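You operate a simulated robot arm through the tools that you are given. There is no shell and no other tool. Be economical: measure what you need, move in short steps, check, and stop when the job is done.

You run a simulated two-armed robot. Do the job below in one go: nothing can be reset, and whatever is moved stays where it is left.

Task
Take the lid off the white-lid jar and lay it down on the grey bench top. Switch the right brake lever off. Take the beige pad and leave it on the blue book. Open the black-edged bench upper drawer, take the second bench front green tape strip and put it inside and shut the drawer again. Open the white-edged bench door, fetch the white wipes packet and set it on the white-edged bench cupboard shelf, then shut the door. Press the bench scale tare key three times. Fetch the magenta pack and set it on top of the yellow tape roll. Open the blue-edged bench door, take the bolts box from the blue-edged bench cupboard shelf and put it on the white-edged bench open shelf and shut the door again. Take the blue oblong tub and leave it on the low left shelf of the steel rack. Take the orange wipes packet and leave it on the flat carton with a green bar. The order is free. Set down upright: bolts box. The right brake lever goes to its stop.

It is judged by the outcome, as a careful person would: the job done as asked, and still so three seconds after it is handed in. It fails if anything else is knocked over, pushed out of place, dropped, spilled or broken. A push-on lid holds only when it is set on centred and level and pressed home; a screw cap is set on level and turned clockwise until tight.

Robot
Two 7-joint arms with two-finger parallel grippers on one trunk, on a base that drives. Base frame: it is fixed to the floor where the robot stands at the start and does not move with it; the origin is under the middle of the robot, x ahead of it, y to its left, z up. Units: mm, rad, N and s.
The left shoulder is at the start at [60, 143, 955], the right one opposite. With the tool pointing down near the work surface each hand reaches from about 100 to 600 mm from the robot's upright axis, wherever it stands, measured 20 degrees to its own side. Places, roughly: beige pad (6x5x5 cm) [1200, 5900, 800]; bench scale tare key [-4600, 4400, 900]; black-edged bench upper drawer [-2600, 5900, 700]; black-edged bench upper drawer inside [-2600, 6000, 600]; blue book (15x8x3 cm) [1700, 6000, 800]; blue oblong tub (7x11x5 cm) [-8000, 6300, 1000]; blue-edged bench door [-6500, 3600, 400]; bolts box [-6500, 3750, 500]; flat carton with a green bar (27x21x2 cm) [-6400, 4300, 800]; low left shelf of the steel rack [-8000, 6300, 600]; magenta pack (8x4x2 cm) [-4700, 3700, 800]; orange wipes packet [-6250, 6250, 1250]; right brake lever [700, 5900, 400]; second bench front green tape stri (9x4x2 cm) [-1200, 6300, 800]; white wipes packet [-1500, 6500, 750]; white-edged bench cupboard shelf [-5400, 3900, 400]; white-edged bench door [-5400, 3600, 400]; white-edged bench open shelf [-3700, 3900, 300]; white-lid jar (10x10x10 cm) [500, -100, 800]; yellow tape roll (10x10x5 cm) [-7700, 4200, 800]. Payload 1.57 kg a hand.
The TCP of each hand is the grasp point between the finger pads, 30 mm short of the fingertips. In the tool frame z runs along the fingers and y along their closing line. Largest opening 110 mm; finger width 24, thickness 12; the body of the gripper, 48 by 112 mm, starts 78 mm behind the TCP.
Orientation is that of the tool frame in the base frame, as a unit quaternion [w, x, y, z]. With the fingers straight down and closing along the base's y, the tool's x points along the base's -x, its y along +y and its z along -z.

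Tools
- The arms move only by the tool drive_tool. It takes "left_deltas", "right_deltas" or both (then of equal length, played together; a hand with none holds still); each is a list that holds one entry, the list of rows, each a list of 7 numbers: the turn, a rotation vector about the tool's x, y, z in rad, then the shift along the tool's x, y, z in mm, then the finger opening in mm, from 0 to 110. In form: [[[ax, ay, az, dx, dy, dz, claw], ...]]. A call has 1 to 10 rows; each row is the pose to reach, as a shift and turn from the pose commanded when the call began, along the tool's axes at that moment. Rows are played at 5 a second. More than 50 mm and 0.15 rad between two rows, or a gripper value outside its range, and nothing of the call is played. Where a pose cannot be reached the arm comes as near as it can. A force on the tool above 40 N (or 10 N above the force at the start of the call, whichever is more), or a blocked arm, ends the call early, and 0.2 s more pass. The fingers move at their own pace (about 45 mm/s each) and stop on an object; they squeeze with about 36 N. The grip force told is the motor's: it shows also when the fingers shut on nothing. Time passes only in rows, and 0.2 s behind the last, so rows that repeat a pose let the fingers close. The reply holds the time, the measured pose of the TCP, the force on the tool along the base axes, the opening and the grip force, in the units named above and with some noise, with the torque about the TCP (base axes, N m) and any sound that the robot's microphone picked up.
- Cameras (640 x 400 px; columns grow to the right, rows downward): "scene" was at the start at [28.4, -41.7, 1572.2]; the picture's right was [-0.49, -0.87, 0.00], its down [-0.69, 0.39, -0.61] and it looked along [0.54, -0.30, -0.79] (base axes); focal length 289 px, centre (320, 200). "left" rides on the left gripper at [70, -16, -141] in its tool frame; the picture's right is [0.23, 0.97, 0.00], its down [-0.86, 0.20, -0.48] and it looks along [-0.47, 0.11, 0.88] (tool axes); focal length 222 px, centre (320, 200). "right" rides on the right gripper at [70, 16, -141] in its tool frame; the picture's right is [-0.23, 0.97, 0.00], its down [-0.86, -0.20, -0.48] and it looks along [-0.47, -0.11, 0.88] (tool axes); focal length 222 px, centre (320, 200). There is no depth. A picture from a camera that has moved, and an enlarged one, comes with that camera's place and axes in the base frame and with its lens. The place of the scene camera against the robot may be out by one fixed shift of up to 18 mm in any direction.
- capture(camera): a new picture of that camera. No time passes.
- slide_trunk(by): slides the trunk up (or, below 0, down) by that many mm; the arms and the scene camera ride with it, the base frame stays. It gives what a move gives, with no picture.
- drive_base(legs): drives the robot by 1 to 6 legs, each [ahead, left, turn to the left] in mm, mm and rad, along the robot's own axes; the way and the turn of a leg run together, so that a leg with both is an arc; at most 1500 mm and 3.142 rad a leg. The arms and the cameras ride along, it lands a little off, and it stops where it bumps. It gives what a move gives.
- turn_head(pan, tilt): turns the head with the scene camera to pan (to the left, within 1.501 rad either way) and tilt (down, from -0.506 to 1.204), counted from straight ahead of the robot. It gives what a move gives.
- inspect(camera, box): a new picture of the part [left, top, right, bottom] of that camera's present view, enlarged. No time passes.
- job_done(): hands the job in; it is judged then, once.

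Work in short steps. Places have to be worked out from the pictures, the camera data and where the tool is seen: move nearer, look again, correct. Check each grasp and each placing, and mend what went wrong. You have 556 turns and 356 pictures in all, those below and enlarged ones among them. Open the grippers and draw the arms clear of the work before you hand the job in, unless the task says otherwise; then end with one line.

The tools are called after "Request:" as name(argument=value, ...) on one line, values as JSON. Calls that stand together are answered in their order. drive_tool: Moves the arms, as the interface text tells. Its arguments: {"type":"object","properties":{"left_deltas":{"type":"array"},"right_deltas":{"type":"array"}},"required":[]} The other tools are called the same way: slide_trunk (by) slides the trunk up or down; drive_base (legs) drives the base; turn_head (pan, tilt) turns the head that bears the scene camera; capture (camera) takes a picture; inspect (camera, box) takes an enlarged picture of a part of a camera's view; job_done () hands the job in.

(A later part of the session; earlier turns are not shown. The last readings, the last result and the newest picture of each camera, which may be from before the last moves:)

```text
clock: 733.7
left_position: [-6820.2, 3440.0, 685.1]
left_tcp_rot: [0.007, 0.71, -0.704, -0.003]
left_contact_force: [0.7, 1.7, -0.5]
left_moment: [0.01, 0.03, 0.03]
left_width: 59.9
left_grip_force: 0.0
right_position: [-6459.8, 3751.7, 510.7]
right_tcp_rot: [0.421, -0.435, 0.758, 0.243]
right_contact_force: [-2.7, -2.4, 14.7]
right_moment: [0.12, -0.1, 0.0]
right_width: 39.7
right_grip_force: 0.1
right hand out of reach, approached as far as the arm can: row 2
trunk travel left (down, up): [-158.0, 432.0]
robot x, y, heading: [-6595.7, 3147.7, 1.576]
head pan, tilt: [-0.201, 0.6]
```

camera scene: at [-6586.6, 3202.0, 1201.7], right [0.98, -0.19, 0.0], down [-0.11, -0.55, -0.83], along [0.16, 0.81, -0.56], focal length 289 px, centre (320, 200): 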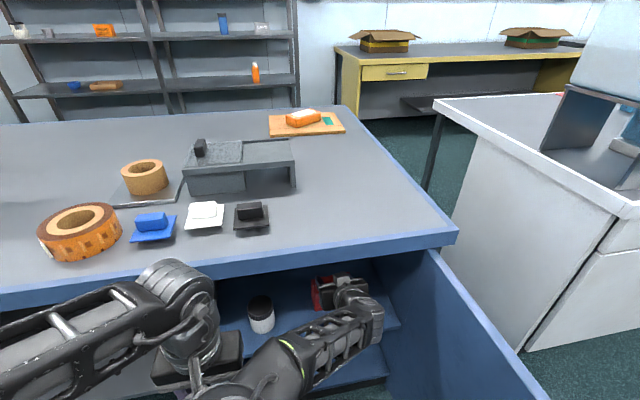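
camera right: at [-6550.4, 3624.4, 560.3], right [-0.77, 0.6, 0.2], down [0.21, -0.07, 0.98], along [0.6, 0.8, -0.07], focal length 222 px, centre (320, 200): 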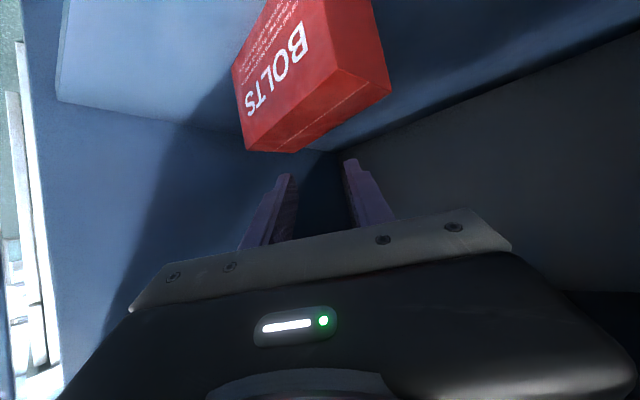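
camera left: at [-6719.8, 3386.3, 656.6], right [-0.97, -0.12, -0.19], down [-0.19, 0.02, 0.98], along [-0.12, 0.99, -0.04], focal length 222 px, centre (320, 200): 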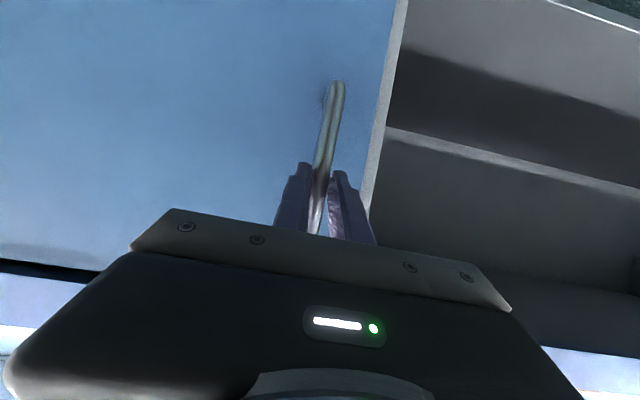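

Balanced contact (15 N). Pressing a touch more and twisting 45° counter-clockwise.

Request:
drive_tool(right_deltas=[[[0, 0, 0, 1.3, 0, 0.8, 40], [-0.11, 0, -0.068, 1.2, -2.7, 1.0, 40], [-0.221, 0, -0.135, 1.0, -5.2, 1.3, 40], [-0.331, 0, -0.203, 0.5, -7.6, 2.1, 40], [-0.442, 0, -0.27, -0.1, -10, 3.0, 40], [-0.552, 0, -0.338, -0.8, -12.2, 4.2, 40], [-0.663, 0, -0.406, -1.7, -14.1, 5.7, 40]]])

Request:
capture(camera="right")

```text
clock: 734.2
left_position: [-6819.8, 3440.6, 686.0]
left_tcp_rot: [0.008, 0.711, -0.704, -0.004]
left_contact_force: [0.2, 0.5, 0.5]
left_moment: [0.01, -0.01, -0.02]
left_width: 59.9
left_grip_force: 0.0
right_position: [-6452.9, 3752.9, 510.6]
right_tcp_rot: [0.428, -0.45, 0.744, 0.246]
right_contact_force: [4.3, 1.9, 9.1]
right_moment: [0.31, -0.05, -0.1]
right_width: 37.1
right_grip_force: 0.1
trunk travel left (down, up): [-158.0, 432.0]
robot x, y, heading: [-6594.2, 3146.8, 1.573]
head pan, tilt: [-0.201, 0.6]
stopped in row 2 (right hand): the force on the tool passed its limit at 71 N (the readings are from after the stop); the commanded pose is now the measured one
```

```text
71 pictures are left
camera right: at [-6542.7, 3622.3, 522.7], right [-0.81, 0.57, 0.18], down [0.17, -0.06, 0.98], along [0.57, 0.82, -0.05], focal length 222 px, centre (320, 200)
```

right: 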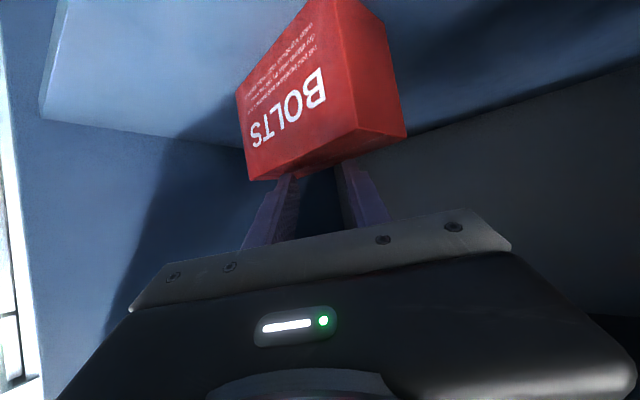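

A force spike stopped it. Retrying with finer twist steps from here.

Request:
drive_tool(right_deltas=[[[0, 0, 0, 1.0, 0, 0.6, 40], [-0.06, 0, -0.036, 0.9, -1.4, 0.7, 40], [-0.12, 0, -0.073, 0.9, -2.8, 0.8, 40], [-0.18, 0, -0.11, 0.8, -4.2, 1.0, 40], [-0.24, 0, -0.147, 0.7, -5.6, 1.3, 40], [-0.3, 0, -0.184, 0.4, -6.9, 1.7, 40], [-0.36, 0, -0.22, 0.2, -8.2, 2.2, 40], [-0.42, 0, -0.257, -0.1, -9.5, 2.7, 40], [-0.48, 0, -0.294, -0.4, -10.8, 3.3, 40], [-0.54, 0, -0.331, -0.8, -12, 4.0, 40]]])

Request:
capture(camera="right")

```text
clock: 736.4
left_position: [-6819.9, 3440.2, 684.7]
left_tcp_rot: [0.006, 0.71, -0.705, -0.004]
left_contact_force: [0.7, -0.3, -0.3]
left_moment: [-0.02, 0.01, 0.0]
left_width: 60.0
left_grip_force: 0.1
right_position: [-6442.2, 3750.9, 509.9]
right_tcp_rot: [-0.326, 0.662, -0.568, -0.364]
right_contact_force: [0.6, 6.9, 30.3]
right_moment: [0.68, 0.75, -0.51]
right_width: 39.5
right_grip_force: 0.0
trunk travel left (down, up): [-158.0, 432.0]
robot x, y, heading: [-6595.1, 3155.7, 1.578]
head pan, tilt: [-0.201, 0.6]
```

```text
70 pictures are left
camera right: at [-6437.1, 3593.4, 524.3], right [-0.98, -0.02, 0.18], down [0.17, 0.06, 0.98], along [-0.03, 1.0, -0.06], focal length 222 px, centre (320, 200)
```

right: 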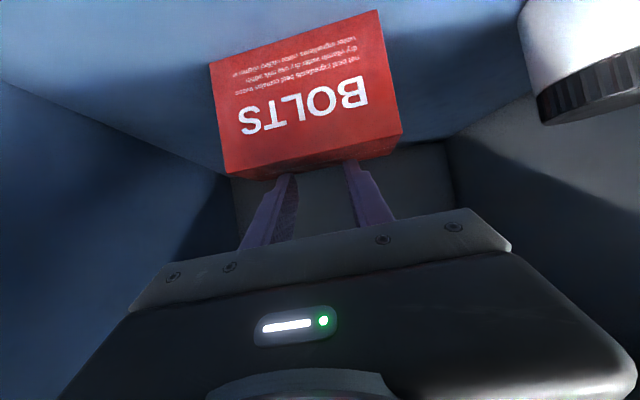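

Twisting slips, but dragging worked well before. New plan: drag the box forward until its front overhangs the shelf edge ~25 mm, then grip it top-and-bottom (height ~80 mm). Dragging 95 mm forward.

Request:
drive_tool(right_deltas=[[[0, 0, 0, 5.6, 1.7, -10.5, 40], [0, 0, 0, 11.8, 3.4, -20.6, 40], [0, 0, 0, 18, 5.1, -30.8, 40], [0, 0, 0, 24, 6.8, -41, 40], [0, 0, 0, 30.3, 8.5, -51, 40], [0, 0, 0, 36.5, 10.2, -61.2, 40], [0, 0, 0, 42.7, 11.8, -71.3, 40], [0, 0, 0, 48.8, 13.5, -81.5, 40]]])

Request:
capture(camera="right")

Request:
capture(camera="scene")

```text
clock: 737.0
left_position: [-6820.0, 3441.4, 684.2]
left_tcp_rot: [0.007, 0.71, -0.704, -0.003]
left_contact_force: [0.2, 0.5, -0.3]
left_moment: [0.05, 0.02, -0.01]
left_width: 60.3
left_grip_force: 0.0
right_position: [-6442.1, 3734.8, 512.3]
right_tcp_rot: [-0.328, 0.66, -0.568, -0.367]
right_contact_force: [0.6, 0.5, -0.8]
right_moment: [0.0, 0.0, 0.0]
right_width: 40.0
right_grip_force: 0.0
trunk travel left (down, up): [-158.0, 432.0]
robot x, y, heading: [-6593.2, 3152.4, 1.573]
head pan, tilt: [-0.201, 0.6]
stopped in row 2 (right hand): the force on the tool passed its limit at 44 N (the readings are from after the stop); the commanded pose is now the measured one
```

```text
69 pictures are left
camera right: at [-6436.5, 3577.6, 524.2], right [-0.98, -0.02, 0.18], down [0.18, 0.06, 0.98], along [-0.03, 1.0, -0.05], focal length 222 px, centre (320, 200)
```

right: 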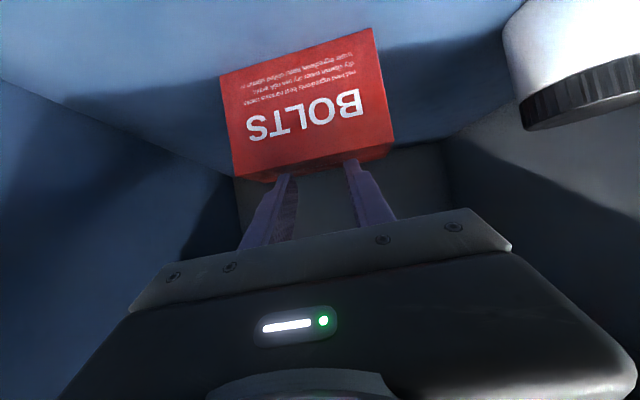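

```text
68 pictures are left
camera scene: at [-6586.6, 3202.4, 1200.7], right [0.98, -0.2, 0.0], down [-0.11, -0.55, -0.82], along [0.16, 0.81, -0.57], focal length 289 px, centre (320, 200)
```

scene: 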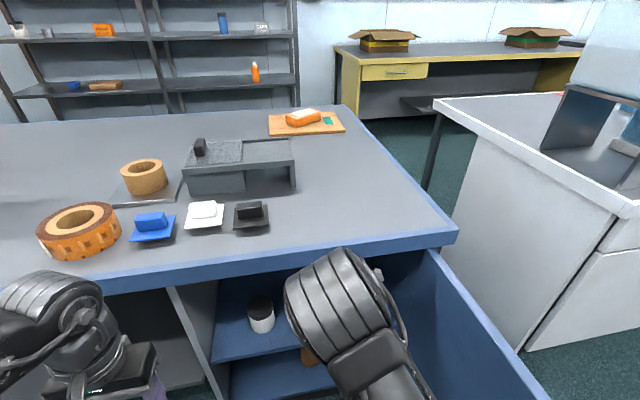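

The press was too heavy (limit). Pressing more lightly (~15 N) and dragging again.

Request:
drive_tool(right_deltas=[[[0, 0, 0, 1.7, 0, 1.0, 40], [0, 0, 0, 3.0, 0, 1.8, 40]]])

Request:
drive_tool(right_deltas=[[[0, 0, 0, 4.1, 1.1, -6.8, 40], [0, 0, 0, 8.2, 2.3, -13.5, 40], [0, 0, 0, 12.4, 3.4, -20.3, 40], [0, 0, 0, 16.5, 4.5, -27, 40], [0, 0, 0, 20.6, 5.6, -33.8, 40], [0, 0, 0, 24.7, 6.8, -40.6, 40], [0, 0, 0, 28.8, 7.9, -47.3, 40], [0, 0, 0, 33, 9, -54, 40], [0, 0, 0, 37, 10.2, -60.8, 40]]])

Request:
capture(camera="right")

```text
clock: 737.6
left_position: [-6820.2, 3440.6, 684.9]
left_tcp_rot: [0.006, 0.71, -0.704, -0.004]
left_contact_force: [-0.2, 0.9, -0.7]
left_moment: [-0.02, -0.02, -0.01]
left_width: 60.0
left_grip_force: 0.2
right_position: [-6441.2, 3735.4, 510.9]
right_tcp_rot: [-0.329, 0.659, -0.567, -0.368]
right_contact_force: [-0.3, -3.2, 12.1]
right_moment: [0.08, 0.28, 0.11]
right_width: 40.1
right_grip_force: 0.0
trunk travel left (down, up): [-158.0, 432.0]
robot x, y, heading: [-6593.5, 3152.4, 1.572]
head pan, tilt: [-0.201, 0.6]
```

```text
clock: 739.6
left_position: [-6819.9, 3440.0, 684.1]
left_tcp_rot: [0.007, 0.71, -0.704, -0.004]
left_contact_force: [0.1, 0.4, 0.3]
left_moment: [0.02, 0.02, 0.04]
left_width: 60.0
left_grip_force: 0.0
right_position: [-6442.0, 3663.8, 507.0]
right_tcp_rot: [-0.327, 0.661, -0.567, -0.366]
right_contact_force: [-0.1, -0.3, 0.3]
right_moment: [0.01, 0.02, 0.02]
right_width: 39.9
right_grip_force: 0.0
trunk travel left (down, up): [-158.0, 432.0]
robot x, y, heading: [-6597.7, 3149.1, 1.572]
head pan, tilt: [-0.201, 0.6]
```

```text
67 pictures are left
camera right: at [-6435.8, 3506.3, 521.2], right [-0.98, -0.02, 0.18], down [0.18, 0.06, 0.98], along [-0.03, 1.0, -0.05], focal length 222 px, centre (320, 200)
```

right: 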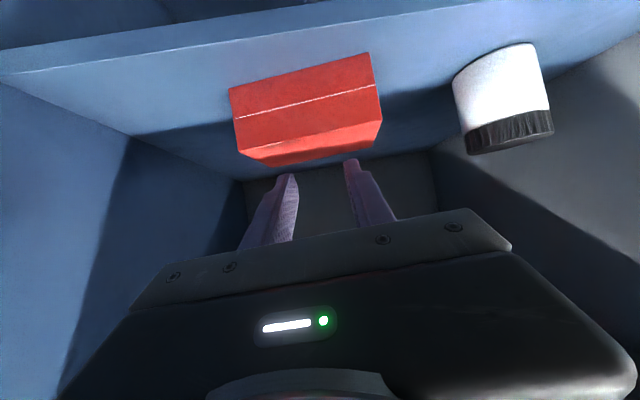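

Dragging the top tipped the box forward onto its face (old top now faces me; it lies 60 mm high, front y≈3674, shelf edge y≈3625). That's recoverable: I'll drag it so it overhangs, grip it above-and-below from its old top, and later turn the hand down so it stands upright. Placing the tips on it.

Request:
drive_tool(right_deltas=[[[0, 0, 0, -9, 0, -5, 60], [0, 0, 0, -24, -4, 20, 60], [0, 0, 0, -12, -4, 27.5, 60], [0, 0, 0, -5, -4, 32, 60], [0, 0, 0, -2, -4, 33.7, 60], [0, 0, 0, 0, -4, 35, 60]]])

Request:
capture(camera="right")

```text
clock: 741.0
left_position: [-6819.0, 3441.4, 684.0]
left_tcp_rot: [0.008, 0.711, -0.704, -0.004]
left_contact_force: [-0.4, -0.9, -0.4]
left_moment: [-0.01, -0.01, -0.02]
left_width: 59.7
left_grip_force: 0.0
right_position: [-6442.2, 3693.1, 490.4]
right_tcp_rot: [-0.328, 0.66, -0.567, -0.367]
right_contact_force: [0.1, -0.4, 0.1]
right_moment: [0.02, 0.02, -0.01]
right_width: 60.1
right_grip_force: 0.0
trunk travel left (down, up): [-158.0, 432.0]
robot x, y, heading: [-6595.3, 3149.0, 1.576]
head pan, tilt: [-0.201, 0.6]
```

```text
66 pictures are left
camera right: at [-6436.6, 3535.9, 502.9], right [-0.98, -0.02, 0.18], down [0.18, 0.06, 0.98], along [-0.03, 1.0, -0.05], focal length 222 px, centre (320, 200)
```

right: 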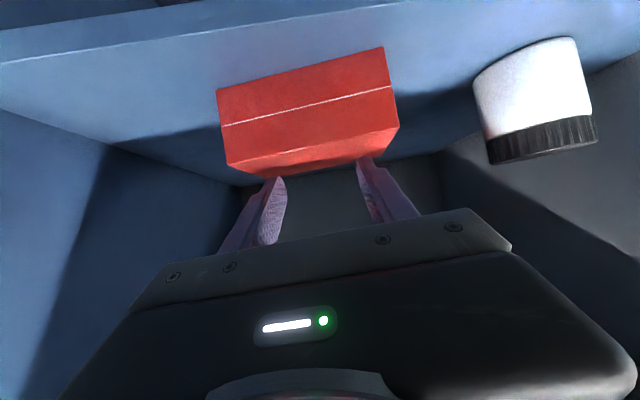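

Not touching yet; lowering a few mm to ~15 N.

Request:
drive_tool(right_deltas=[[[0, 0, 0, 2.5, 0, 1.5, 60], [0, 0, 0, 5, 0, 3, 60], [0, 0, 0, 7, 0, 4.2, 60]]])

```text
clock: 741.8
left_position: [-6819.3, 3440.0, 684.6]
left_tcp_rot: [0.007, 0.71, -0.704, -0.004]
left_contact_force: [0.6, 0.9, 0.3]
left_moment: [-0.04, -0.01, -0.01]
left_width: 59.9
left_grip_force: 0.1
right_position: [-6440.1, 3693.3, 484.2]
right_tcp_rot: [-0.329, 0.659, -0.566, -0.369]
right_contact_force: [-0.4, -2.6, 13.0]
right_moment: [0.1, 0.41, 0.11]
right_width: 60.3
right_grip_force: 0.0
trunk travel left (down, up): [-158.0, 432.0]
robot x, y, heading: [-6593.6, 3148.3, 1.576]
head pan, tilt: [-0.201, 0.6]
```

Contact 13 N. Dragging 80 mm forward by backing the base.

Request:
drive_base(legs=[[-78, 0, 0]])

Request:
capture(camera="right")

```text
clock: 742.9
left_position: [-6819.0, 3364.0, 685.8]
left_tcp_rot: [0.007, 0.71, -0.705, -0.004]
left_contact_force: [0.4, -0.6, 0.1]
left_moment: [-0.01, 0.02, 0.0]
left_width: 60.1
left_grip_force: 0.1
right_position: [-6441.2, 3616.5, 483.8]
right_tcp_rot: [-0.331, 0.659, -0.567, -0.368]
right_contact_force: [-1.1, -3.1, 29.2]
right_moment: [0.62, -0.86, -0.08]
right_width: 59.2
right_grip_force: 0.1
trunk travel left (down, up): [-158.0, 432.0]
robot x, y, heading: [-6594.4, 3074.8, 1.576]
head pan, tilt: [-0.201, 0.6]
```

```text
65 pictures are left
camera right: at [-6435.6, 3458.5, 496.1], right [-0.98, -0.02, 0.18], down [0.18, 0.05, 0.98], along [-0.03, 1.0, -0.05], focal length 222 px, centre (320, 200)
```

right: 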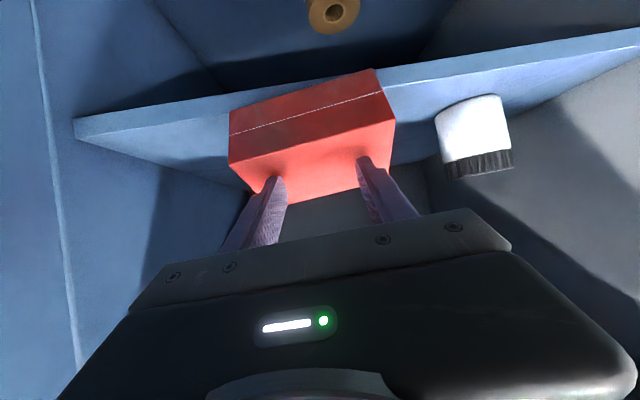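

It overhangs ~14 mm at centre (25 at its left). Re-seating the tips 25 mm further back and dragging 18 mm more.

Request:
drive_tool(right_deltas=[[[0, 0, 0, -10, 0, -6, 60], [0, 0, 0, -25, -4, 16, 60], [0, 0, 0, -17, -4, 21, 60], [0, 0, 0, -14.5, -4, 22.5, 60]]])

Request:
drive_base(legs=[[-18, 0, 0]])

Request:
capture(camera="right")

```text
clock: 743.9
left_position: [-6818.3, 3364.3, 684.9]
left_tcp_rot: [0.007, 0.71, -0.704, -0.002]
left_contact_force: [1.0, -0.5, -0.7]
left_moment: [0.01, -0.02, 0.05]
left_width: 60.0
left_grip_force: 0.0
right_position: [-6441.6, 3645.4, 484.1]
right_tcp_rot: [-0.329, 0.66, -0.566, -0.369]
right_contact_force: [-0.1, -0.4, 0.8]
right_moment: [0.0, 0.05, 0.03]
right_width: 60.1
right_grip_force: 0.1
trunk travel left (down, up): [-158.0, 432.0]
robot x, y, heading: [-6596.9, 3071.7, 1.574]
head pan, tilt: [-0.201, 0.6]
```

```text
clock: 744.6
left_position: [-6819.5, 3345.8, 685.1]
left_tcp_rot: [0.008, 0.709, -0.705, -0.003]
left_contact_force: [0.2, 0.2, -0.4]
left_moment: [-0.02, 0.0, 0.01]
left_width: 60.2
left_grip_force: 0.1
right_position: [-6441.6, 3627.2, 484.6]
right_tcp_rot: [-0.331, 0.659, -0.566, -0.369]
right_contact_force: [0.2, 1.4, 13.3]
right_moment: [0.36, -0.36, 0.0]
right_width: 60.0
right_grip_force: 0.6
trunk travel left (down, up): [-158.0, 432.0]
robot x, y, heading: [-6594.8, 3057.4, 1.57]
head pan, tilt: [-0.201, 0.6]
```

```text
64 pictures are left
camera right: at [-6435.9, 3469.1, 497.0], right [-0.98, -0.02, 0.18], down [0.18, 0.05, 0.98], along [-0.03, 1.0, -0.04], focal length 222 px, centre (320, 200)
```

right: 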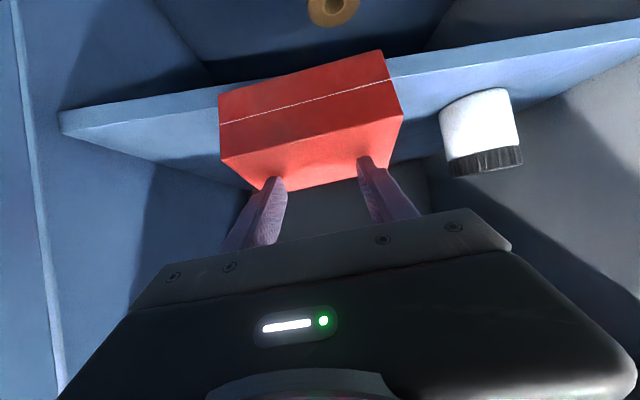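

Overhang is ~23 mm at the left, ~0 at the right. One more drag of 20 mm with slightly firmer press.

Request:
drive_tool(right_deltas=[[[0, 0, 0, 1.2, 0, 0.7, 60], [0, 0, 0, 1.2, 0, 0.7, 60]]])

Request:
drive_base(legs=[[-22, 0, 0]])

Request:
capture(camera="right")

```text
clock: 745.2
left_position: [-6819.6, 3345.3, 685.3]
left_tcp_rot: [0.007, 0.71, -0.705, -0.004]
left_contact_force: [0.1, 0.2, -1.1]
left_moment: [-0.02, -0.01, 0.02]
left_width: 59.9
left_grip_force: 0.1
right_position: [-6442.0, 3626.2, 483.4]
right_tcp_rot: [-0.33, 0.659, -0.566, -0.369]
right_contact_force: [0.8, 0.2, 3.3]
right_moment: [0.06, 0.12, -0.03]
right_width: 59.5
right_grip_force: 0.1
trunk travel left (down, up): [-158.0, 432.0]
robot x, y, heading: [-6595.8, 3052.1, 1.577]
head pan, tilt: [-0.201, 0.6]
```

```text
clock: 746.0
left_position: [-6819.8, 3324.1, 683.3]
left_tcp_rot: [0.008, 0.71, -0.705, -0.003]
left_contact_force: [0.3, 0.7, -0.3]
left_moment: [-0.01, -0.02, -0.01]
left_width: 60.1
left_grip_force: 0.1
right_position: [-6440.9, 3604.9, 482.6]
right_tcp_rot: [-0.33, 0.658, -0.567, -0.369]
right_contact_force: [-0.5, -0.4, 0.6]
right_moment: [-0.04, 0.0, -0.04]
right_width: 60.0
right_grip_force: 0.0
trunk travel left (down, up): [-158.0, 432.0]
robot x, y, heading: [-6596.5, 3030.2, 1.573]
head pan, tilt: [-0.201, 0.6]
```

```text
63 pictures are left
camera right: at [-6435.9, 3447.5, 495.0], right [-0.98, -0.02, 0.18], down [0.18, 0.05, 0.98], along [-0.03, 1.0, -0.04], focal length 222 px, centre (320, 200)
```

right: 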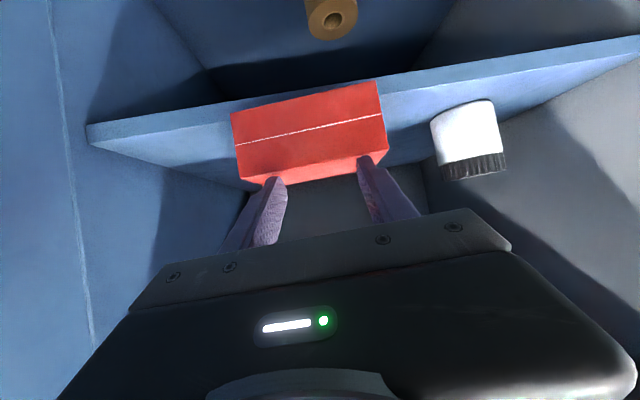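

The box's front is now flush with the shelf edge. Re-seating the tips ~40 mm further back with a firmer press.

Request:
drive_tool(right_deltas=[[[0, 0, 0, -10, 0, -6, 60], [0, 0, 0, -29, -5.6, 29, 60], [0, 0, 0, -22, -5.6, 33, 60], [0, 0, 0, -19.5, -5.6, 34.5, 60], [0, 0, 0, -17.5, -5.6, 35.7, 60]]])

```text
clock: 747.2
left_position: [-6818.5, 3322.8, 686.6]
left_tcp_rot: [0.007, 0.709, -0.705, -0.005]
left_contact_force: [0.0, 0.3, -1.0]
left_moment: [0.03, 0.0, 0.01]
left_width: 60.1
left_grip_force: 0.1
right_position: [-6441.0, 3644.0, 484.6]
right_tcp_rot: [-0.331, 0.657, -0.567, -0.37]
right_contact_force: [1.8, -3.4, 13.8]
right_moment: [0.1, 0.44, 0.09]
right_width: 59.0
right_grip_force: 0.0
trunk travel left (down, up): [-158.0, 432.0]
robot x, y, heading: [-6595.1, 3032.2, 1.58]
head pan, tilt: [-0.201, 0.6]
```

Request:
drive_tool(right_deltas=[[[0, 0, 0, 1.3, 0, 0.8, 60], [0, 0, 0, 1.3, 0, 0.8, 60]]])

Request:
drive_base(legs=[[-28, 0, 0]])

Request:
capture(camera="right")

```text
clock: 747.8
left_position: [-6820.5, 3322.4, 685.7]
left_tcp_rot: [0.007, 0.71, -0.704, -0.005]
left_contact_force: [-0.1, -0.2, 0.4]
left_moment: [0.0, 0.01, 0.0]
left_width: 59.9
left_grip_force: 0.0
right_position: [-6441.3, 3645.9, 482.1]
right_tcp_rot: [-0.332, 0.657, -0.565, -0.372]
right_contact_force: [2.2, -4.3, 28.5]
right_moment: [0.32, 0.93, 0.05]
right_width: 58.8
right_grip_force: 0.0
trunk travel left (down, up): [-158.0, 432.0]
robot x, y, heading: [-6594.1, 3033.7, 1.574]
head pan, tilt: [-0.201, 0.6]
```

```text
clock: 748.9
left_position: [-6818.6, 3295.2, 684.4]
left_tcp_rot: [0.008, 0.71, -0.705, -0.004]
left_contact_force: [-0.5, -0.1, 0.5]
left_moment: [-0.02, 0.0, -0.01]
left_width: 60.0
left_grip_force: 0.1
right_position: [-6442.3, 3616.9, 484.6]
right_tcp_rot: [-0.333, 0.658, -0.563, -0.374]
right_contact_force: [1.0, 0.0, 4.5]
right_moment: [0.1, -0.18, -0.03]
right_width: 59.7
right_grip_force: 0.2
trunk travel left (down, up): [-158.0, 432.0]
robot x, y, heading: [-6594.5, 2998.6, 1.572]
head pan, tilt: [-0.201, 0.6]
stopped in leg 1: the force on the tool passed its limit at 42 N (the readings are from after the stop); the commanded pose is now the measured one
```

```text
62 pictures are left
camera right: at [-6436.8, 3458.9, 493.3], right [-0.98, -0.03, 0.18], down [0.18, 0.04, 0.98], along [-0.04, 1.0, -0.03], focal length 222 px, centre (320, 200)
```

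right: 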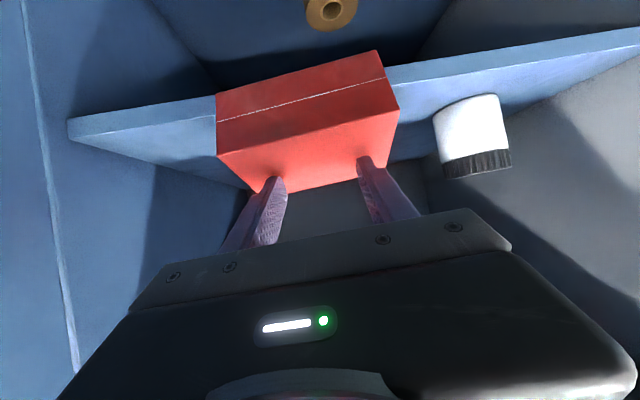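

The box now overhangs ~23 mm at centre. Lifting off and checking that it stays.

Request:
drive_tool(right_deltas=[[[0, 0, 0, -10, 0, -6, 60], [0, 0, 0, -32, 0, -19, 60]]])

Request:
drive_base(legs=[[-120, 0, 0]])

Request:
capture(camera="right")

```text
clock: 749.5
left_position: [-6819.4, 3294.0, 685.3]
left_tcp_rot: [0.007, 0.71, -0.704, -0.003]
left_contact_force: [0.1, 0.6, -0.8]
left_moment: [0.0, 0.0, -0.01]
left_width: 59.9
left_grip_force: 0.1
right_position: [-6442.3, 3616.5, 519.3]
right_tcp_rot: [-0.332, 0.659, -0.563, -0.372]
right_contact_force: [-0.7, 0.1, -0.4]
right_moment: [-0.03, -0.01, 0.01]
right_width: 60.2
right_grip_force: 0.1
trunk travel left (down, up): [-158.0, 432.0]
robot x, y, heading: [-6599.0, 3001.3, 1.576]
head pan, tilt: [-0.201, 0.6]
```

```text
clock: 750.8
left_position: [-6818.4, 3171.9, 685.1]
left_tcp_rot: [0.009, 0.711, -0.704, -0.003]
left_contact_force: [-0.3, 0.0, -0.7]
left_moment: [-0.04, 0.01, -0.02]
left_width: 59.7
left_grip_force: 0.0
right_position: [-6443.0, 3494.0, 518.7]
right_tcp_rot: [-0.332, 0.659, -0.563, -0.373]
right_contact_force: [-0.4, -0.4, 0.7]
right_moment: [0.0, 0.0, -0.03]
right_width: 59.9
right_grip_force: 0.0
trunk travel left (down, up): [-158.0, 432.0]
robot x, y, heading: [-6599.1, 2881.3, 1.58]
head pan, tilt: [-0.201, 0.6]
```

```text
61 pictures are left
camera right: at [-6437.1, 3336.5, 529.4], right [-0.98, -0.03, 0.18], down [0.18, 0.04, 0.98], along [-0.04, 1.0, -0.04], focal length 222 px, centre (320, 200)
```

right: 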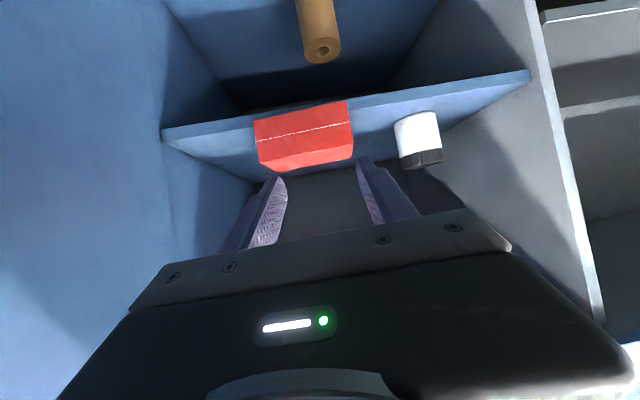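

Request:
inspect(camera="right", box=[200, 70, 400, 190])

```text
3.20 times, centred on (300, 130) of right
camera zoom: at [-6437.1, 3336.5, 529.4], right [-0.98, -0.03, 0.18], down [0.18, 0.04, 0.98], along [-0.04, 1.0, -0.04], focal length 711 px, centre (384, 424)
```

zoom: 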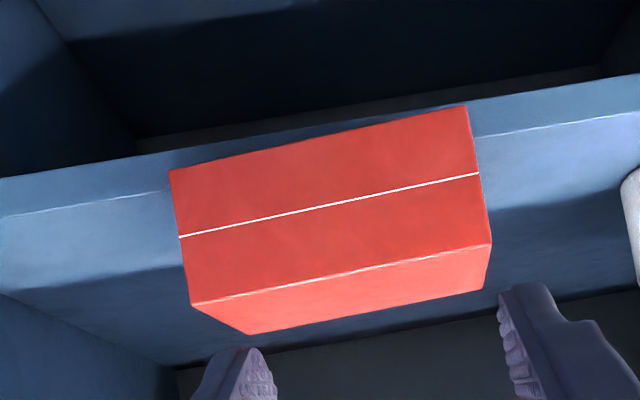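

Overhang confirmed: 28 mm at the left end, 16 at the right. Rolling the right hand to point straight forward with fingers closing vertically.

Request:
drive_tool(right_deltas=[[[-0.025, -0.043, 0.132, 0, 0, -8, 60], [-0.05, -0.086, 0.264, 0, 0, -16, 60], [-0.075, -0.13, 0.396, 0, 0, -24, 60], [-0.1, -0.173, 0.528, 0, 0, -32, 60], [-0.126, -0.216, 0.66, 0, 0, -40, 60], [-0.151, -0.26, 0.792, 0, 0, -44, 70], [-0.176, -0.303, 0.924, 0, 0, -44, 80], [-0.201, -0.346, 1.056, 0, 0, -44, 85], [-0.226, -0.39, 1.188, 0, 0, -44, 85], [-0.252, -0.432, 1.32, 0, 0, -44, 85]]])

Request:
drive_tool(right_deltas=[[[-0.025, -0.043, 0.132, 0, 0, 0, 85], [-0.05, -0.087, 0.264, 0, 0, 0, 85]]])

Request:
capture(camera="right")

```text
clock: 753.0
left_position: [-6819.1, 3173.1, 684.7]
left_tcp_rot: [0.008, 0.71, -0.704, -0.004]
left_contact_force: [1.1, 0.5, -0.5]
left_moment: [0.01, -0.04, 0.02]
left_width: 60.0
left_grip_force: 0.0
right_position: [-6444.3, 3472.7, 547.6]
right_tcp_rot: [0.062, -0.122, 0.722, 0.679]
right_contact_force: [-1.0, -0.3, -0.1]
right_moment: [0.01, -0.01, -0.02]
right_width: 84.9
right_grip_force: 0.1
right hand out of reach, approached as far as the arm can: row 9, 10
trunk travel left (down, up): [-158.0, 432.0]
robot x, y, heading: [-6599.4, 2879.5, 1.573]
head pan, tilt: [-0.201, 0.6]
```

```text
clock: 753.5
left_position: [-6817.4, 3171.2, 684.2]
left_tcp_rot: [0.007, 0.711, -0.704, -0.004]
left_contact_force: [0.4, 1.0, 0.1]
left_moment: [-0.01, 0.04, -0.02]
left_width: 59.8
left_grip_force: 0.0
right_position: [-6445.8, 3479.9, 549.3]
right_tcp_rot: [0.001, 0.002, 0.71, 0.704]
right_contact_force: [1.3, -0.3, -0.3]
right_moment: [-0.03, -0.01, -0.02]
right_width: 84.9
right_grip_force: 0.1
right hand out of reach, approached as far as the arm can: row 1, 2
trunk travel left (down, up): [-158.0, 432.0]
robot x, y, heading: [-6595.3, 2883.7, 1.576]
head pan, tilt: [-0.201, 0.6]
```

```text
59 pictures are left
camera right: at [-6516.2, 3338.9, 567.0], right [0.23, 0.01, 0.97], down [0.85, -0.48, -0.2], along [0.47, 0.88, -0.12], focal length 222 px, centre (320, 200)
```

right: 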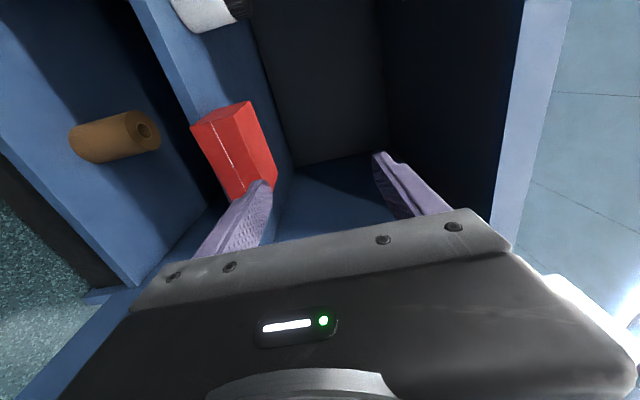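

Lowering the trunk 108 mm so the fingers straddle the box's height, then checking.

Request:
slide_trunk(by=-107)

Request:
drive_base(legs=[[40, 0, 0]])

Request:
capture(camera="right")

```text
clock: 754.9
left_position: [-6819.2, 3171.0, 577.6]
left_tcp_rot: [0.007, 0.71, -0.704, -0.003]
left_contact_force: [0.1, -0.8, -0.1]
left_moment: [0.01, -0.02, -0.01]
left_width: 60.1
left_grip_force: 0.0
right_position: [-6446.0, 3478.8, 442.6]
right_tcp_rot: [0.001, 0.002, 0.71, 0.704]
right_contact_force: [-0.1, 0.5, -0.2]
right_moment: [0.01, -0.02, 0.01]
right_width: 85.2
right_grip_force: 0.0
trunk travel left (down, up): [-51.0, 539.0]
robot x, y, heading: [-6595.3, 2879.6, 1.573]
head pan, tilt: [-0.201, 0.6]
```

```text
clock: 755.8
left_position: [-6819.7, 3212.8, 578.1]
left_tcp_rot: [0.008, 0.71, -0.704, -0.004]
left_contact_force: [1.0, -1.0, 0.4]
left_moment: [0.0, 0.03, -0.02]
left_width: 60.1
left_grip_force: 0.1
right_position: [-6446.8, 3520.8, 442.6]
right_tcp_rot: [0.001, 0.001, 0.71, 0.704]
right_contact_force: [-0.1, -0.1, 0.2]
right_moment: [0.0, -0.03, 0.04]
right_width: 84.8
right_grip_force: 0.0
trunk travel left (down, up): [-51.0, 539.0]
robot x, y, heading: [-6600.6, 2920.9, 1.577]
head pan, tilt: [-0.201, 0.6]
```

```text
58 pictures are left
camera right: at [-6516.8, 3378.9, 459.8], right [0.23, 0.01, 0.97], down [0.85, -0.48, -0.2], along [0.47, 0.88, -0.12], focal length 222 px, centre (320, 200)
```

right: 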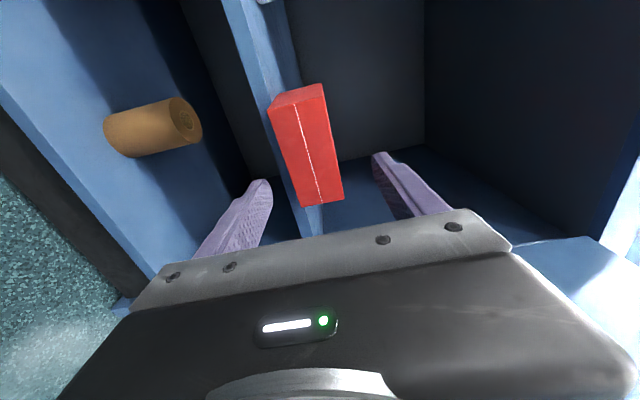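

Box is between the fingers. Advancing 55 mm so the tips reach the shelf edge, then closing.

Request:
drive_tool(right_deltas=[[[0, 0, 0, 0, -2, 25, 85], [0, 0, 0, 0, -2, 45, 85], [0, 0, 0, 0, -2, 54, 85]]])

Request:
capture(camera="right")

```text
clock: 756.6
left_position: [-6819.4, 3213.3, 577.2]
left_tcp_rot: [0.008, 0.71, -0.704, -0.004]
left_contact_force: [0.3, -0.6, -0.8]
left_moment: [0.05, 0.0, 0.0]
left_width: 60.1
left_grip_force: 0.1
right_position: [-6445.6, 3572.5, 439.5]
right_tcp_rot: [0.0, 0.001, 0.71, 0.704]
right_contact_force: [0.4, -0.3, 0.6]
right_moment: [-0.03, 0.03, -0.02]
right_width: 85.0
right_grip_force: 0.0
trunk travel left (down, up): [-51.0, 539.0]
robot x, y, heading: [-6596.1, 2919.5, 1.575]
head pan, tilt: [-0.201, 0.6]
```

```text
57 pictures are left
camera right: at [-6517.2, 3432.4, 457.0], right [0.23, 0.01, 0.97], down [0.85, -0.48, -0.19], along [0.47, 0.88, -0.12], focal length 222 px, centre (320, 200)
```

right: 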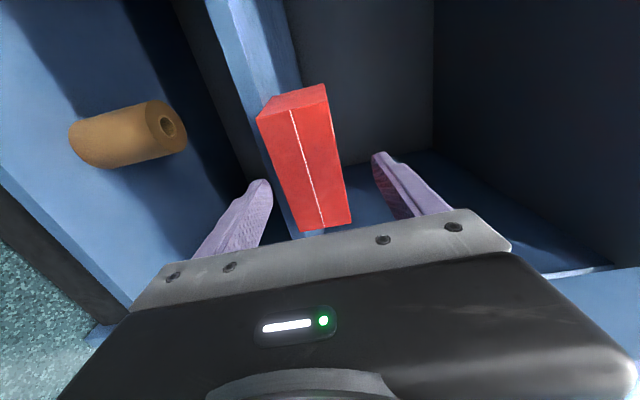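

Tips at y≈3602; box front ≈3596, shelf edge ≈3618. Creeping 11 mm further, then closing.

Request:
drive_tool(right_deltas=[[[0, 0, 0, 0, 0, 5, 85], [0, 0, 0, 0, 0, 9, 85], [0, 0, 0, 0, 0, 12, 85]]])

Request:
drive_tool(right_deltas=[[[0, 0, 0, 0, 0, 0, 70], [0, 0, 0, 0, 0, 0, 60], [0, 0, 0, 0, 0, 0, 45], [0, 0, 0, 0, 0, 0, 35], [0, 0, 0, 0, 0, 0, 35]]])

Request:
capture(camera="right")

```text
clock: 757.4
left_position: [-6818.9, 3213.6, 577.6]
left_tcp_rot: [0.008, 0.71, -0.705, -0.003]
left_contact_force: [0.7, 0.5, -0.8]
left_moment: [-0.01, 0.0, -0.01]
left_width: 60.2
left_grip_force: 0.1
right_position: [-6446.1, 3586.2, 440.0]
right_tcp_rot: [0.001, 0.0, 0.71, 0.704]
right_contact_force: [0.0, -0.8, -0.4]
right_moment: [-0.02, 0.0, 0.03]
right_width: 84.9
right_grip_force: 0.1
trunk travel left (down, up): [-51.0, 539.0]
robot x, y, heading: [-6596.9, 2922.1, 1.574]
head pan, tilt: [-0.201, 0.6]
```

```text
clock: 758.6
left_position: [-6820.0, 3211.4, 577.2]
left_tcp_rot: [0.007, 0.71, -0.704, -0.004]
left_contact_force: [-0.3, -0.3, 0.4]
left_moment: [0.03, 0.0, 0.0]
left_width: 60.3
left_grip_force: 0.0
right_position: [-6446.8, 3585.3, 440.9]
right_tcp_rot: [0.0, 0.001, 0.71, 0.704]
right_contact_force: [0.1, -0.4, -0.6]
right_moment: [0.0, -0.03, -0.05]
right_width: 34.8
right_grip_force: 0.1
trunk travel left (down, up): [-51.0, 539.0]
robot x, y, heading: [-6598.1, 2923.4, 1.576]
head pan, tilt: [-0.201, 0.6]
```

```text
56 pictures are left
camera right: at [-6516.5, 3444.9, 457.4], right [0.23, 0.01, 0.97], down [0.85, -0.48, -0.2], along [0.47, 0.88, -0.12], focal length 222 px, centre (320, 200)
```

right: 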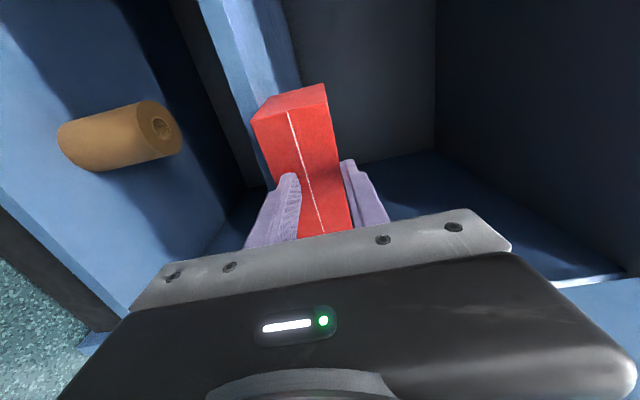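

The tips fell short (closed on nothing): the shelf is likely at z≈400, so everything is ~25 mm deeper. Reopening, lowering 10 mm, advancing 25 mm, and closing again.

Request:
drive_tool(right_deltas=[[[0, 0, 0, 0, 0, 0, 60], [0, 0, 0, 0, -5, 0, 85], [0, 0, 0, 0, -10, 0, 85], [0, 0, 0, 0, -10, 10, 85], [0, 0, 0, 0, -10, 18, 85], [0, 0, 0, 0, -10, 25, 85]]])

Request:
drive_tool(right_deltas=[[[0, 0, 0, 0, 0, 0, 65], [0, 0, 0, 0, 0, 0, 50], [0, 0, 0, 0, 0, 0, 35], [0, 0, 0, 0, 0, 0, 35]]])

Request:
capture(camera="right")

```text
clock: 760.0
left_position: [-6820.5, 3211.7, 578.1]
left_tcp_rot: [0.007, 0.71, -0.704, -0.004]
left_contact_force: [-0.4, 0.2, -0.4]
left_moment: [0.02, 0.01, -0.02]
left_width: 60.1
left_grip_force: 0.1
right_position: [-6448.6, 3607.8, 434.2]
right_tcp_rot: [0.0, 0.0, 0.711, 0.704]
right_contact_force: [-0.9, 0.7, 0.1]
right_moment: [-0.02, -0.03, 0.0]
right_width: 85.2
right_grip_force: 0.1
right hand out of reach, approached as far as the arm can: row 6
trunk travel left (down, up): [-51.0, 539.0]
robot x, y, heading: [-6595.3, 2922.2, 1.575]
head pan, tilt: [-0.201, 0.6]
```

```text
clock: 761.0
left_position: [-6820.1, 3212.9, 578.8]
left_tcp_rot: [0.007, 0.71, -0.704, -0.003]
left_contact_force: [-0.5, 0.1, -0.7]
left_moment: [0.0, 0.02, -0.01]
left_width: 60.1
left_grip_force: 0.1
right_position: [-6450.2, 3606.6, 434.4]
right_tcp_rot: [0.0, 0.0, 0.711, 0.703]
right_contact_force: [0.1, -0.2, -0.4]
right_moment: [-0.06, 0.0, 0.0]
right_width: 58.4
right_grip_force: 34.1
trunk travel left (down, up): [-51.0, 539.0]
robot x, y, heading: [-6595.8, 2922.9, 1.578]
head pan, tilt: [-0.201, 0.6]
```

```text
55 pictures are left
camera right: at [-6519.6, 3466.7, 452.4], right [0.23, 0.01, 0.97], down [0.85, -0.48, -0.19], along [0.47, 0.88, -0.12], focal length 222 px, centre (320, 200)
```

right: 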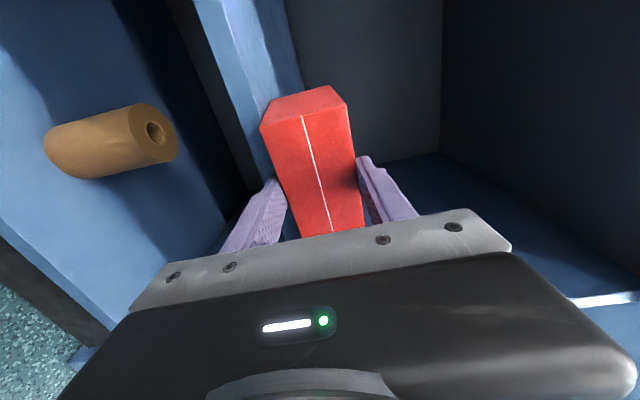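

Gripped (58 mm), but only by a short length. I'll pull it 10 mm further out, reopen, advance, and regrip deeper.

Request:
drive_tool(right_deltas=[[[0, 0, 0, 0, 0, -5, 35], [0, 0, 0, 0, 0, -10, 35], [0, 0, 0, 0, 0, -10, 35]]])

Request:
drive_tool(right_deltas=[[[0, 0, 0, 0, 0, 0, 62], [0, 0, 0, 0, 0, 0, 72], [0, 0, 0, 0, 0, 5, 72], [0, 0, 0, 0, 0, 10, 72], [0, 0, 0, 0, 0, 13, 72], [0, 0, 0, 0, 0, 13, 50], [0, 0, 0, 0, 0, 13, 35], [0, 0, 0, 0, 0, 13, 35]]])

Request:
capture(camera="right")

```text
clock: 761.8
left_position: [-6819.3, 3212.9, 578.0]
left_tcp_rot: [0.007, 0.71, -0.704, -0.003]
left_contact_force: [-0.8, -0.8, -0.3]
left_moment: [-0.02, 0.01, 0.01]
left_width: 60.1
left_grip_force: 0.1
right_position: [-6449.9, 3597.5, 434.6]
right_tcp_rot: [0.001, 0.0, 0.711, 0.703]
right_contact_force: [1.2, -0.1, 0.6]
right_moment: [-0.12, -0.01, 0.02]
right_width: 58.2
right_grip_force: 35.8
trunk travel left (down, up): [-51.0, 539.0]
robot x, y, heading: [-6596.1, 2924.6, 1.575]
head pan, tilt: [-0.201, 0.6]
```

```text
clock: 763.6
left_position: [-6819.3, 3213.1, 577.8]
left_tcp_rot: [0.007, 0.711, -0.703, -0.003]
left_contact_force: [-0.4, -0.9, 0.1]
left_moment: [0.01, 0.0, -0.03]
left_width: 60.1
left_grip_force: 0.1
right_position: [-6450.1, 3610.3, 436.0]
right_tcp_rot: [0.001, 0.001, 0.712, 0.702]
right_contact_force: [0.2, 0.2, -1.7]
right_moment: [-0.07, 0.02, 0.0]
right_width: 57.8
right_grip_force: 29.1
trunk travel left (down, up): [-51.0, 539.0]
robot x, y, heading: [-6596.1, 2919.5, 1.578]
head pan, tilt: [-0.201, 0.6]
```

```text
54 pictures are left
camera right: at [-6520.6, 3469.3, 453.2], right [0.23, 0.01, 0.97], down [0.85, -0.48, -0.19], along [0.47, 0.88, -0.12], focal length 222 px, centre (320, 200)
```

right: 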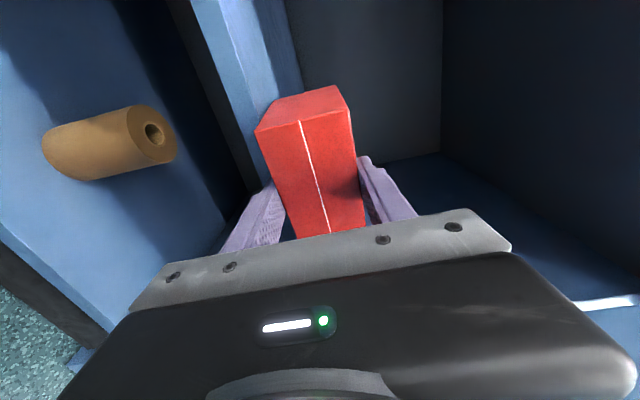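

Deeper grip now (~30 mm). Lifting 25 mm to test.

Request:
drive_tool(right_deltas=[[[0, 0, 0, 0, 0, 0, 35], [0, 0, 0, 0, 6, 0, 35], [0, 0, 0, 0, 14, 0, 35], [0, 0, 0, 0, 25, 0, 35]]])

Request:
capture(camera="right")

```text
clock: 764.6
left_position: [-6819.8, 3213.3, 577.7]
left_tcp_rot: [0.007, 0.71, -0.704, -0.004]
left_contact_force: [-0.1, -0.5, 0.4]
left_moment: [0.0, -0.02, 0.0]
left_width: 60.2
left_grip_force: 0.0
right_position: [-6450.5, 3610.5, 459.4]
right_tcp_rot: [0.0, 0.001, 0.711, 0.703]
right_contact_force: [-0.1, -0.3, -1.8]
right_moment: [-0.05, -0.02, -0.01]
right_width: 57.5
right_grip_force: 36.0
trunk travel left (down, up): [-51.0, 539.0]
robot x, y, heading: [-6596.6, 2924.1, 1.573]
head pan, tilt: [-0.201, 0.6]
```

```text
53 pictures are left
camera right: at [-6520.0, 3469.5, 476.8], right [0.23, 0.01, 0.97], down [0.85, -0.48, -0.2], along [0.47, 0.88, -0.12], focal length 222 px, centre (320, 200)
```

right: 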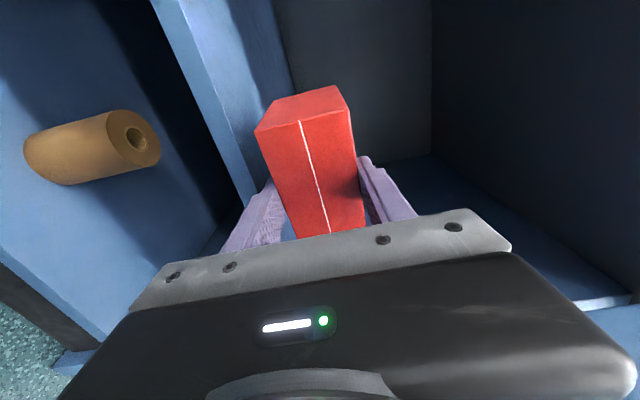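

The box holds well. Backing out 350 mm and turning the right hand to point down, which stands the box upright below it.

Request:
drive_base(legs=[[-400, 0, 0]])

Request:
slide_trunk(by=150)

Request:
drive_tool(right_deltas=[[[0.14, 0, 0, 0, 8, -15, 35], [0.28, 0, 0, 0, 16, -30, 35], [0.42, 0, 0, 0, 24, -45, 35], [0.56, 0, 0, 0, 32, -65, 35], [0.7, 0, 0, 0, 40, -85, 35], [0.84, 0, 0, 0, 48, -105, 35], [0.98, 0, 0, 0, 56, -130, 35], [1.12, 0, 0, 0, 64, -155, 35], [1.26, 0, 0, 0, 72, -180, 35], [1.4, 0, 0, 0, 80, -205, 35]]])

Request:
capture(camera="right")

```text
clock: 767.1
left_position: [-6818.1, 2816.0, 578.1]
left_tcp_rot: [0.007, 0.709, -0.705, -0.004]
left_contact_force: [0.4, -0.5, 0.1]
left_moment: [0.0, 0.01, -0.02]
left_width: 60.0
left_grip_force: 0.1
right_position: [-6446.2, 3213.2, 458.6]
right_tcp_rot: [0.002, 0.001, 0.709, 0.705]
right_contact_force: [-0.6, 0.2, -2.2]
right_moment: [-0.07, 0.01, -0.02]
right_width: 57.3
right_grip_force: 36.2
trunk travel left (down, up): [-51.0, 539.0]
robot x, y, heading: [-6593.4, 2527.3, 1.571]
head pan, tilt: [-0.201, 0.6]
```

```text
clock: 768.9
left_position: [-6816.7, 2816.2, 728.6]
left_tcp_rot: [0.007, 0.71, -0.705, -0.003]
left_contact_force: [0.5, -0.4, 0.4]
left_moment: [-0.04, -0.03, 0.04]
left_width: 59.6
left_grip_force: 0.1
right_position: [-6444.9, 3212.9, 609.2]
right_tcp_rot: [0.002, 0.001, 0.711, 0.704]
right_contact_force: [-0.6, -0.5, -2.0]
right_moment: [-0.08, 0.04, 0.01]
right_width: 57.1
right_grip_force: 36.4
trunk travel left (down, up): [-201.0, 389.0]
robot x, y, heading: [-6593.5, 2527.2, 1.572]
head pan, tilt: [-0.201, 0.6]
```

```text
clock: 771.0
left_position: [-6817.0, 2815.9, 728.5]
left_tcp_rot: [0.008, 0.708, -0.706, -0.004]
left_contact_force: [0.2, 1.0, -0.3]
left_moment: [0.0, 0.03, 0.01]
left_width: 60.0
left_grip_force: 0.0
right_position: [-6446.5, 3009.2, 692.4]
right_tcp_rot: [0.0, 0.002, 0.997, 0.08]
right_contact_force: [-0.1, 0.1, -2.1]
right_moment: [-0.02, -0.01, -0.01]
right_width: 57.6
right_grip_force: 36.3
trunk travel left (down, up): [-201.0, 389.0]
robot x, y, heading: [-6595.0, 2525.4, 1.571]
head pan, tilt: [-0.201, 0.6]
```

```text
52 pictures are left
camera right: at [-6516.7, 3002.9, 835.1], right [0.23, 0.96, 0.16], down [0.85, -0.28, 0.44], along [0.47, 0.03, -0.88], focal length 222 px, centre (320, 200)
```

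right: 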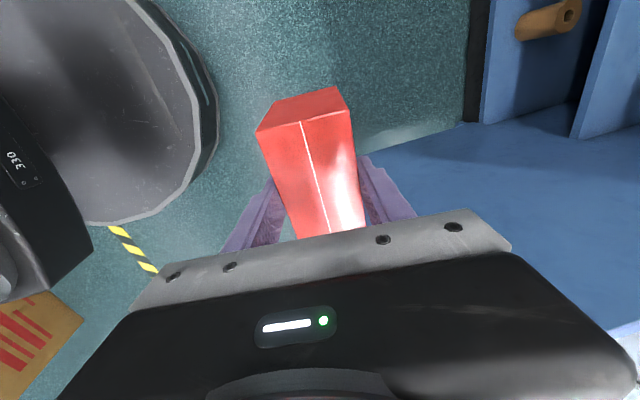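

Almost vertical. Finishing the right hand's turn and tucking it, while pitching the left hand forward for pushing the door.

Request:
drive_tool(right_deltas=[[[0.05, 0, 0, 0, -16, -5, 35], [0.1, 0, 0, 0, -32, -10, 35], [0.16, 0, 0, 0, -48, -15, 35], [0.16, 0, 0, 0, -64, -20, 35], [0.16, 0, 0, 0, -80, -25, 35], [0.16, 0, 0, 0, -96, -30, 35], [0.16, 0, 0, 0, -112, -30, 35], [0.16, 0, 0, 0, -125, -30, 35]]], left_deltas=[[[0, -0.13, 0, -30, -5, 0, 0], [0, -0.26, 0, -60, -10, 0, 0], [0, -0.39, 0, -90, -15, 0, 0], [0, -0.52, 0, -120, -20, 0, 0], [0, -0.65, 0, -150, -25, 0, 0], [0, -0.78, 0, -180, -30, 0, 0], [0, -0.91, 0, -210, -35, 0, 0], [0, -1.047, 0, -240, -40, 0, 0]]])

Request:
drive_base(legs=[[0, -560, 0]])

Request:
turn_head(pan=0.1, tilt=0.6)

Request:
capture(camera="scene")

```text
clock: 772.9
left_position: [-6780.3, 3057.5, 724.9]
left_tcp_rot: [0.346, -0.612, 0.615, 0.357]
left_contact_force: [0.7, 0.2, -0.5]
left_moment: [-0.02, 0.02, 0.01]
left_width: 0.0
left_grip_force: 21.7
right_position: [-6445.0, 2880.1, 700.7]
right_tcp_rot: [0.0, 0.003, 1.0, 0.0]
right_contact_force: [0.0, 0.2, -1.6]
right_moment: [0.02, -0.03, 0.02]
right_width: 57.4
right_grip_force: 35.6
trunk travel left (down, up): [-201.0, 389.0]
robot x, y, heading: [-6590.3, 2524.4, 1.57]
head pan, tilt: [-0.201, 0.6]
```

```text
clock: 776.0
left_position: [-6233.3, 3059.9, 725.8]
left_tcp_rot: [-0.346, 0.613, -0.613, -0.358]
left_contact_force: [-0.2, -0.1, -0.6]
left_moment: [0.03, -0.01, 0.02]
left_width: 0.0
left_grip_force: 21.4
right_position: [-5898.0, 2882.7, 701.7]
right_tcp_rot: [0.0, 0.0, 1.0, 0.0]
right_contact_force: [-0.2, -1.0, -2.2]
right_moment: [0.02, -0.02, 0.0]
right_width: 57.3
right_grip_force: 35.8
trunk travel left (down, up): [-201.0, 389.0]
robot x, y, heading: [-6046.2, 2525.8, 1.576]
head pan, tilt: [-0.201, 0.6]
```

```text
clock: 776.8
left_position: [-6233.4, 3058.9, 725.7]
left_tcp_rot: [-0.345, 0.613, -0.613, -0.359]
left_contact_force: [-0.4, 0.7, -0.2]
left_moment: [0.02, -0.05, 0.0]
left_width: 0.0
left_grip_force: 20.9
right_position: [-5897.5, 2882.5, 701.0]
right_tcp_rot: [0.0, 0.0, 1.0, 0.001]
right_contact_force: [0.6, -0.2, -1.8]
right_moment: [-0.03, 0.0, 0.02]
right_width: 57.4
right_grip_force: 36.2
trunk travel left (down, up): [-201.0, 389.0]
robot x, y, heading: [-6047.7, 2525.7, 1.574]
head pan, tilt: [0.099, 0.6]
```

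```text
51 pictures are left
camera scene: at [-6061.5, 2580.0, 1244.6], right [0.99, 0.1, 0.0], down [0.06, -0.56, -0.82], along [-0.09, 0.82, -0.57], focal length 289 px, centre (320, 200)
```

scene: 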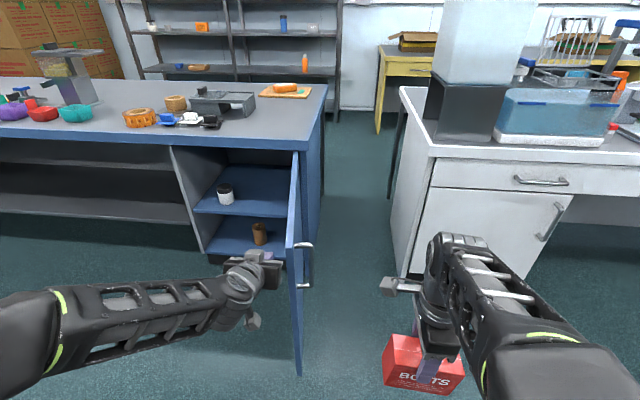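

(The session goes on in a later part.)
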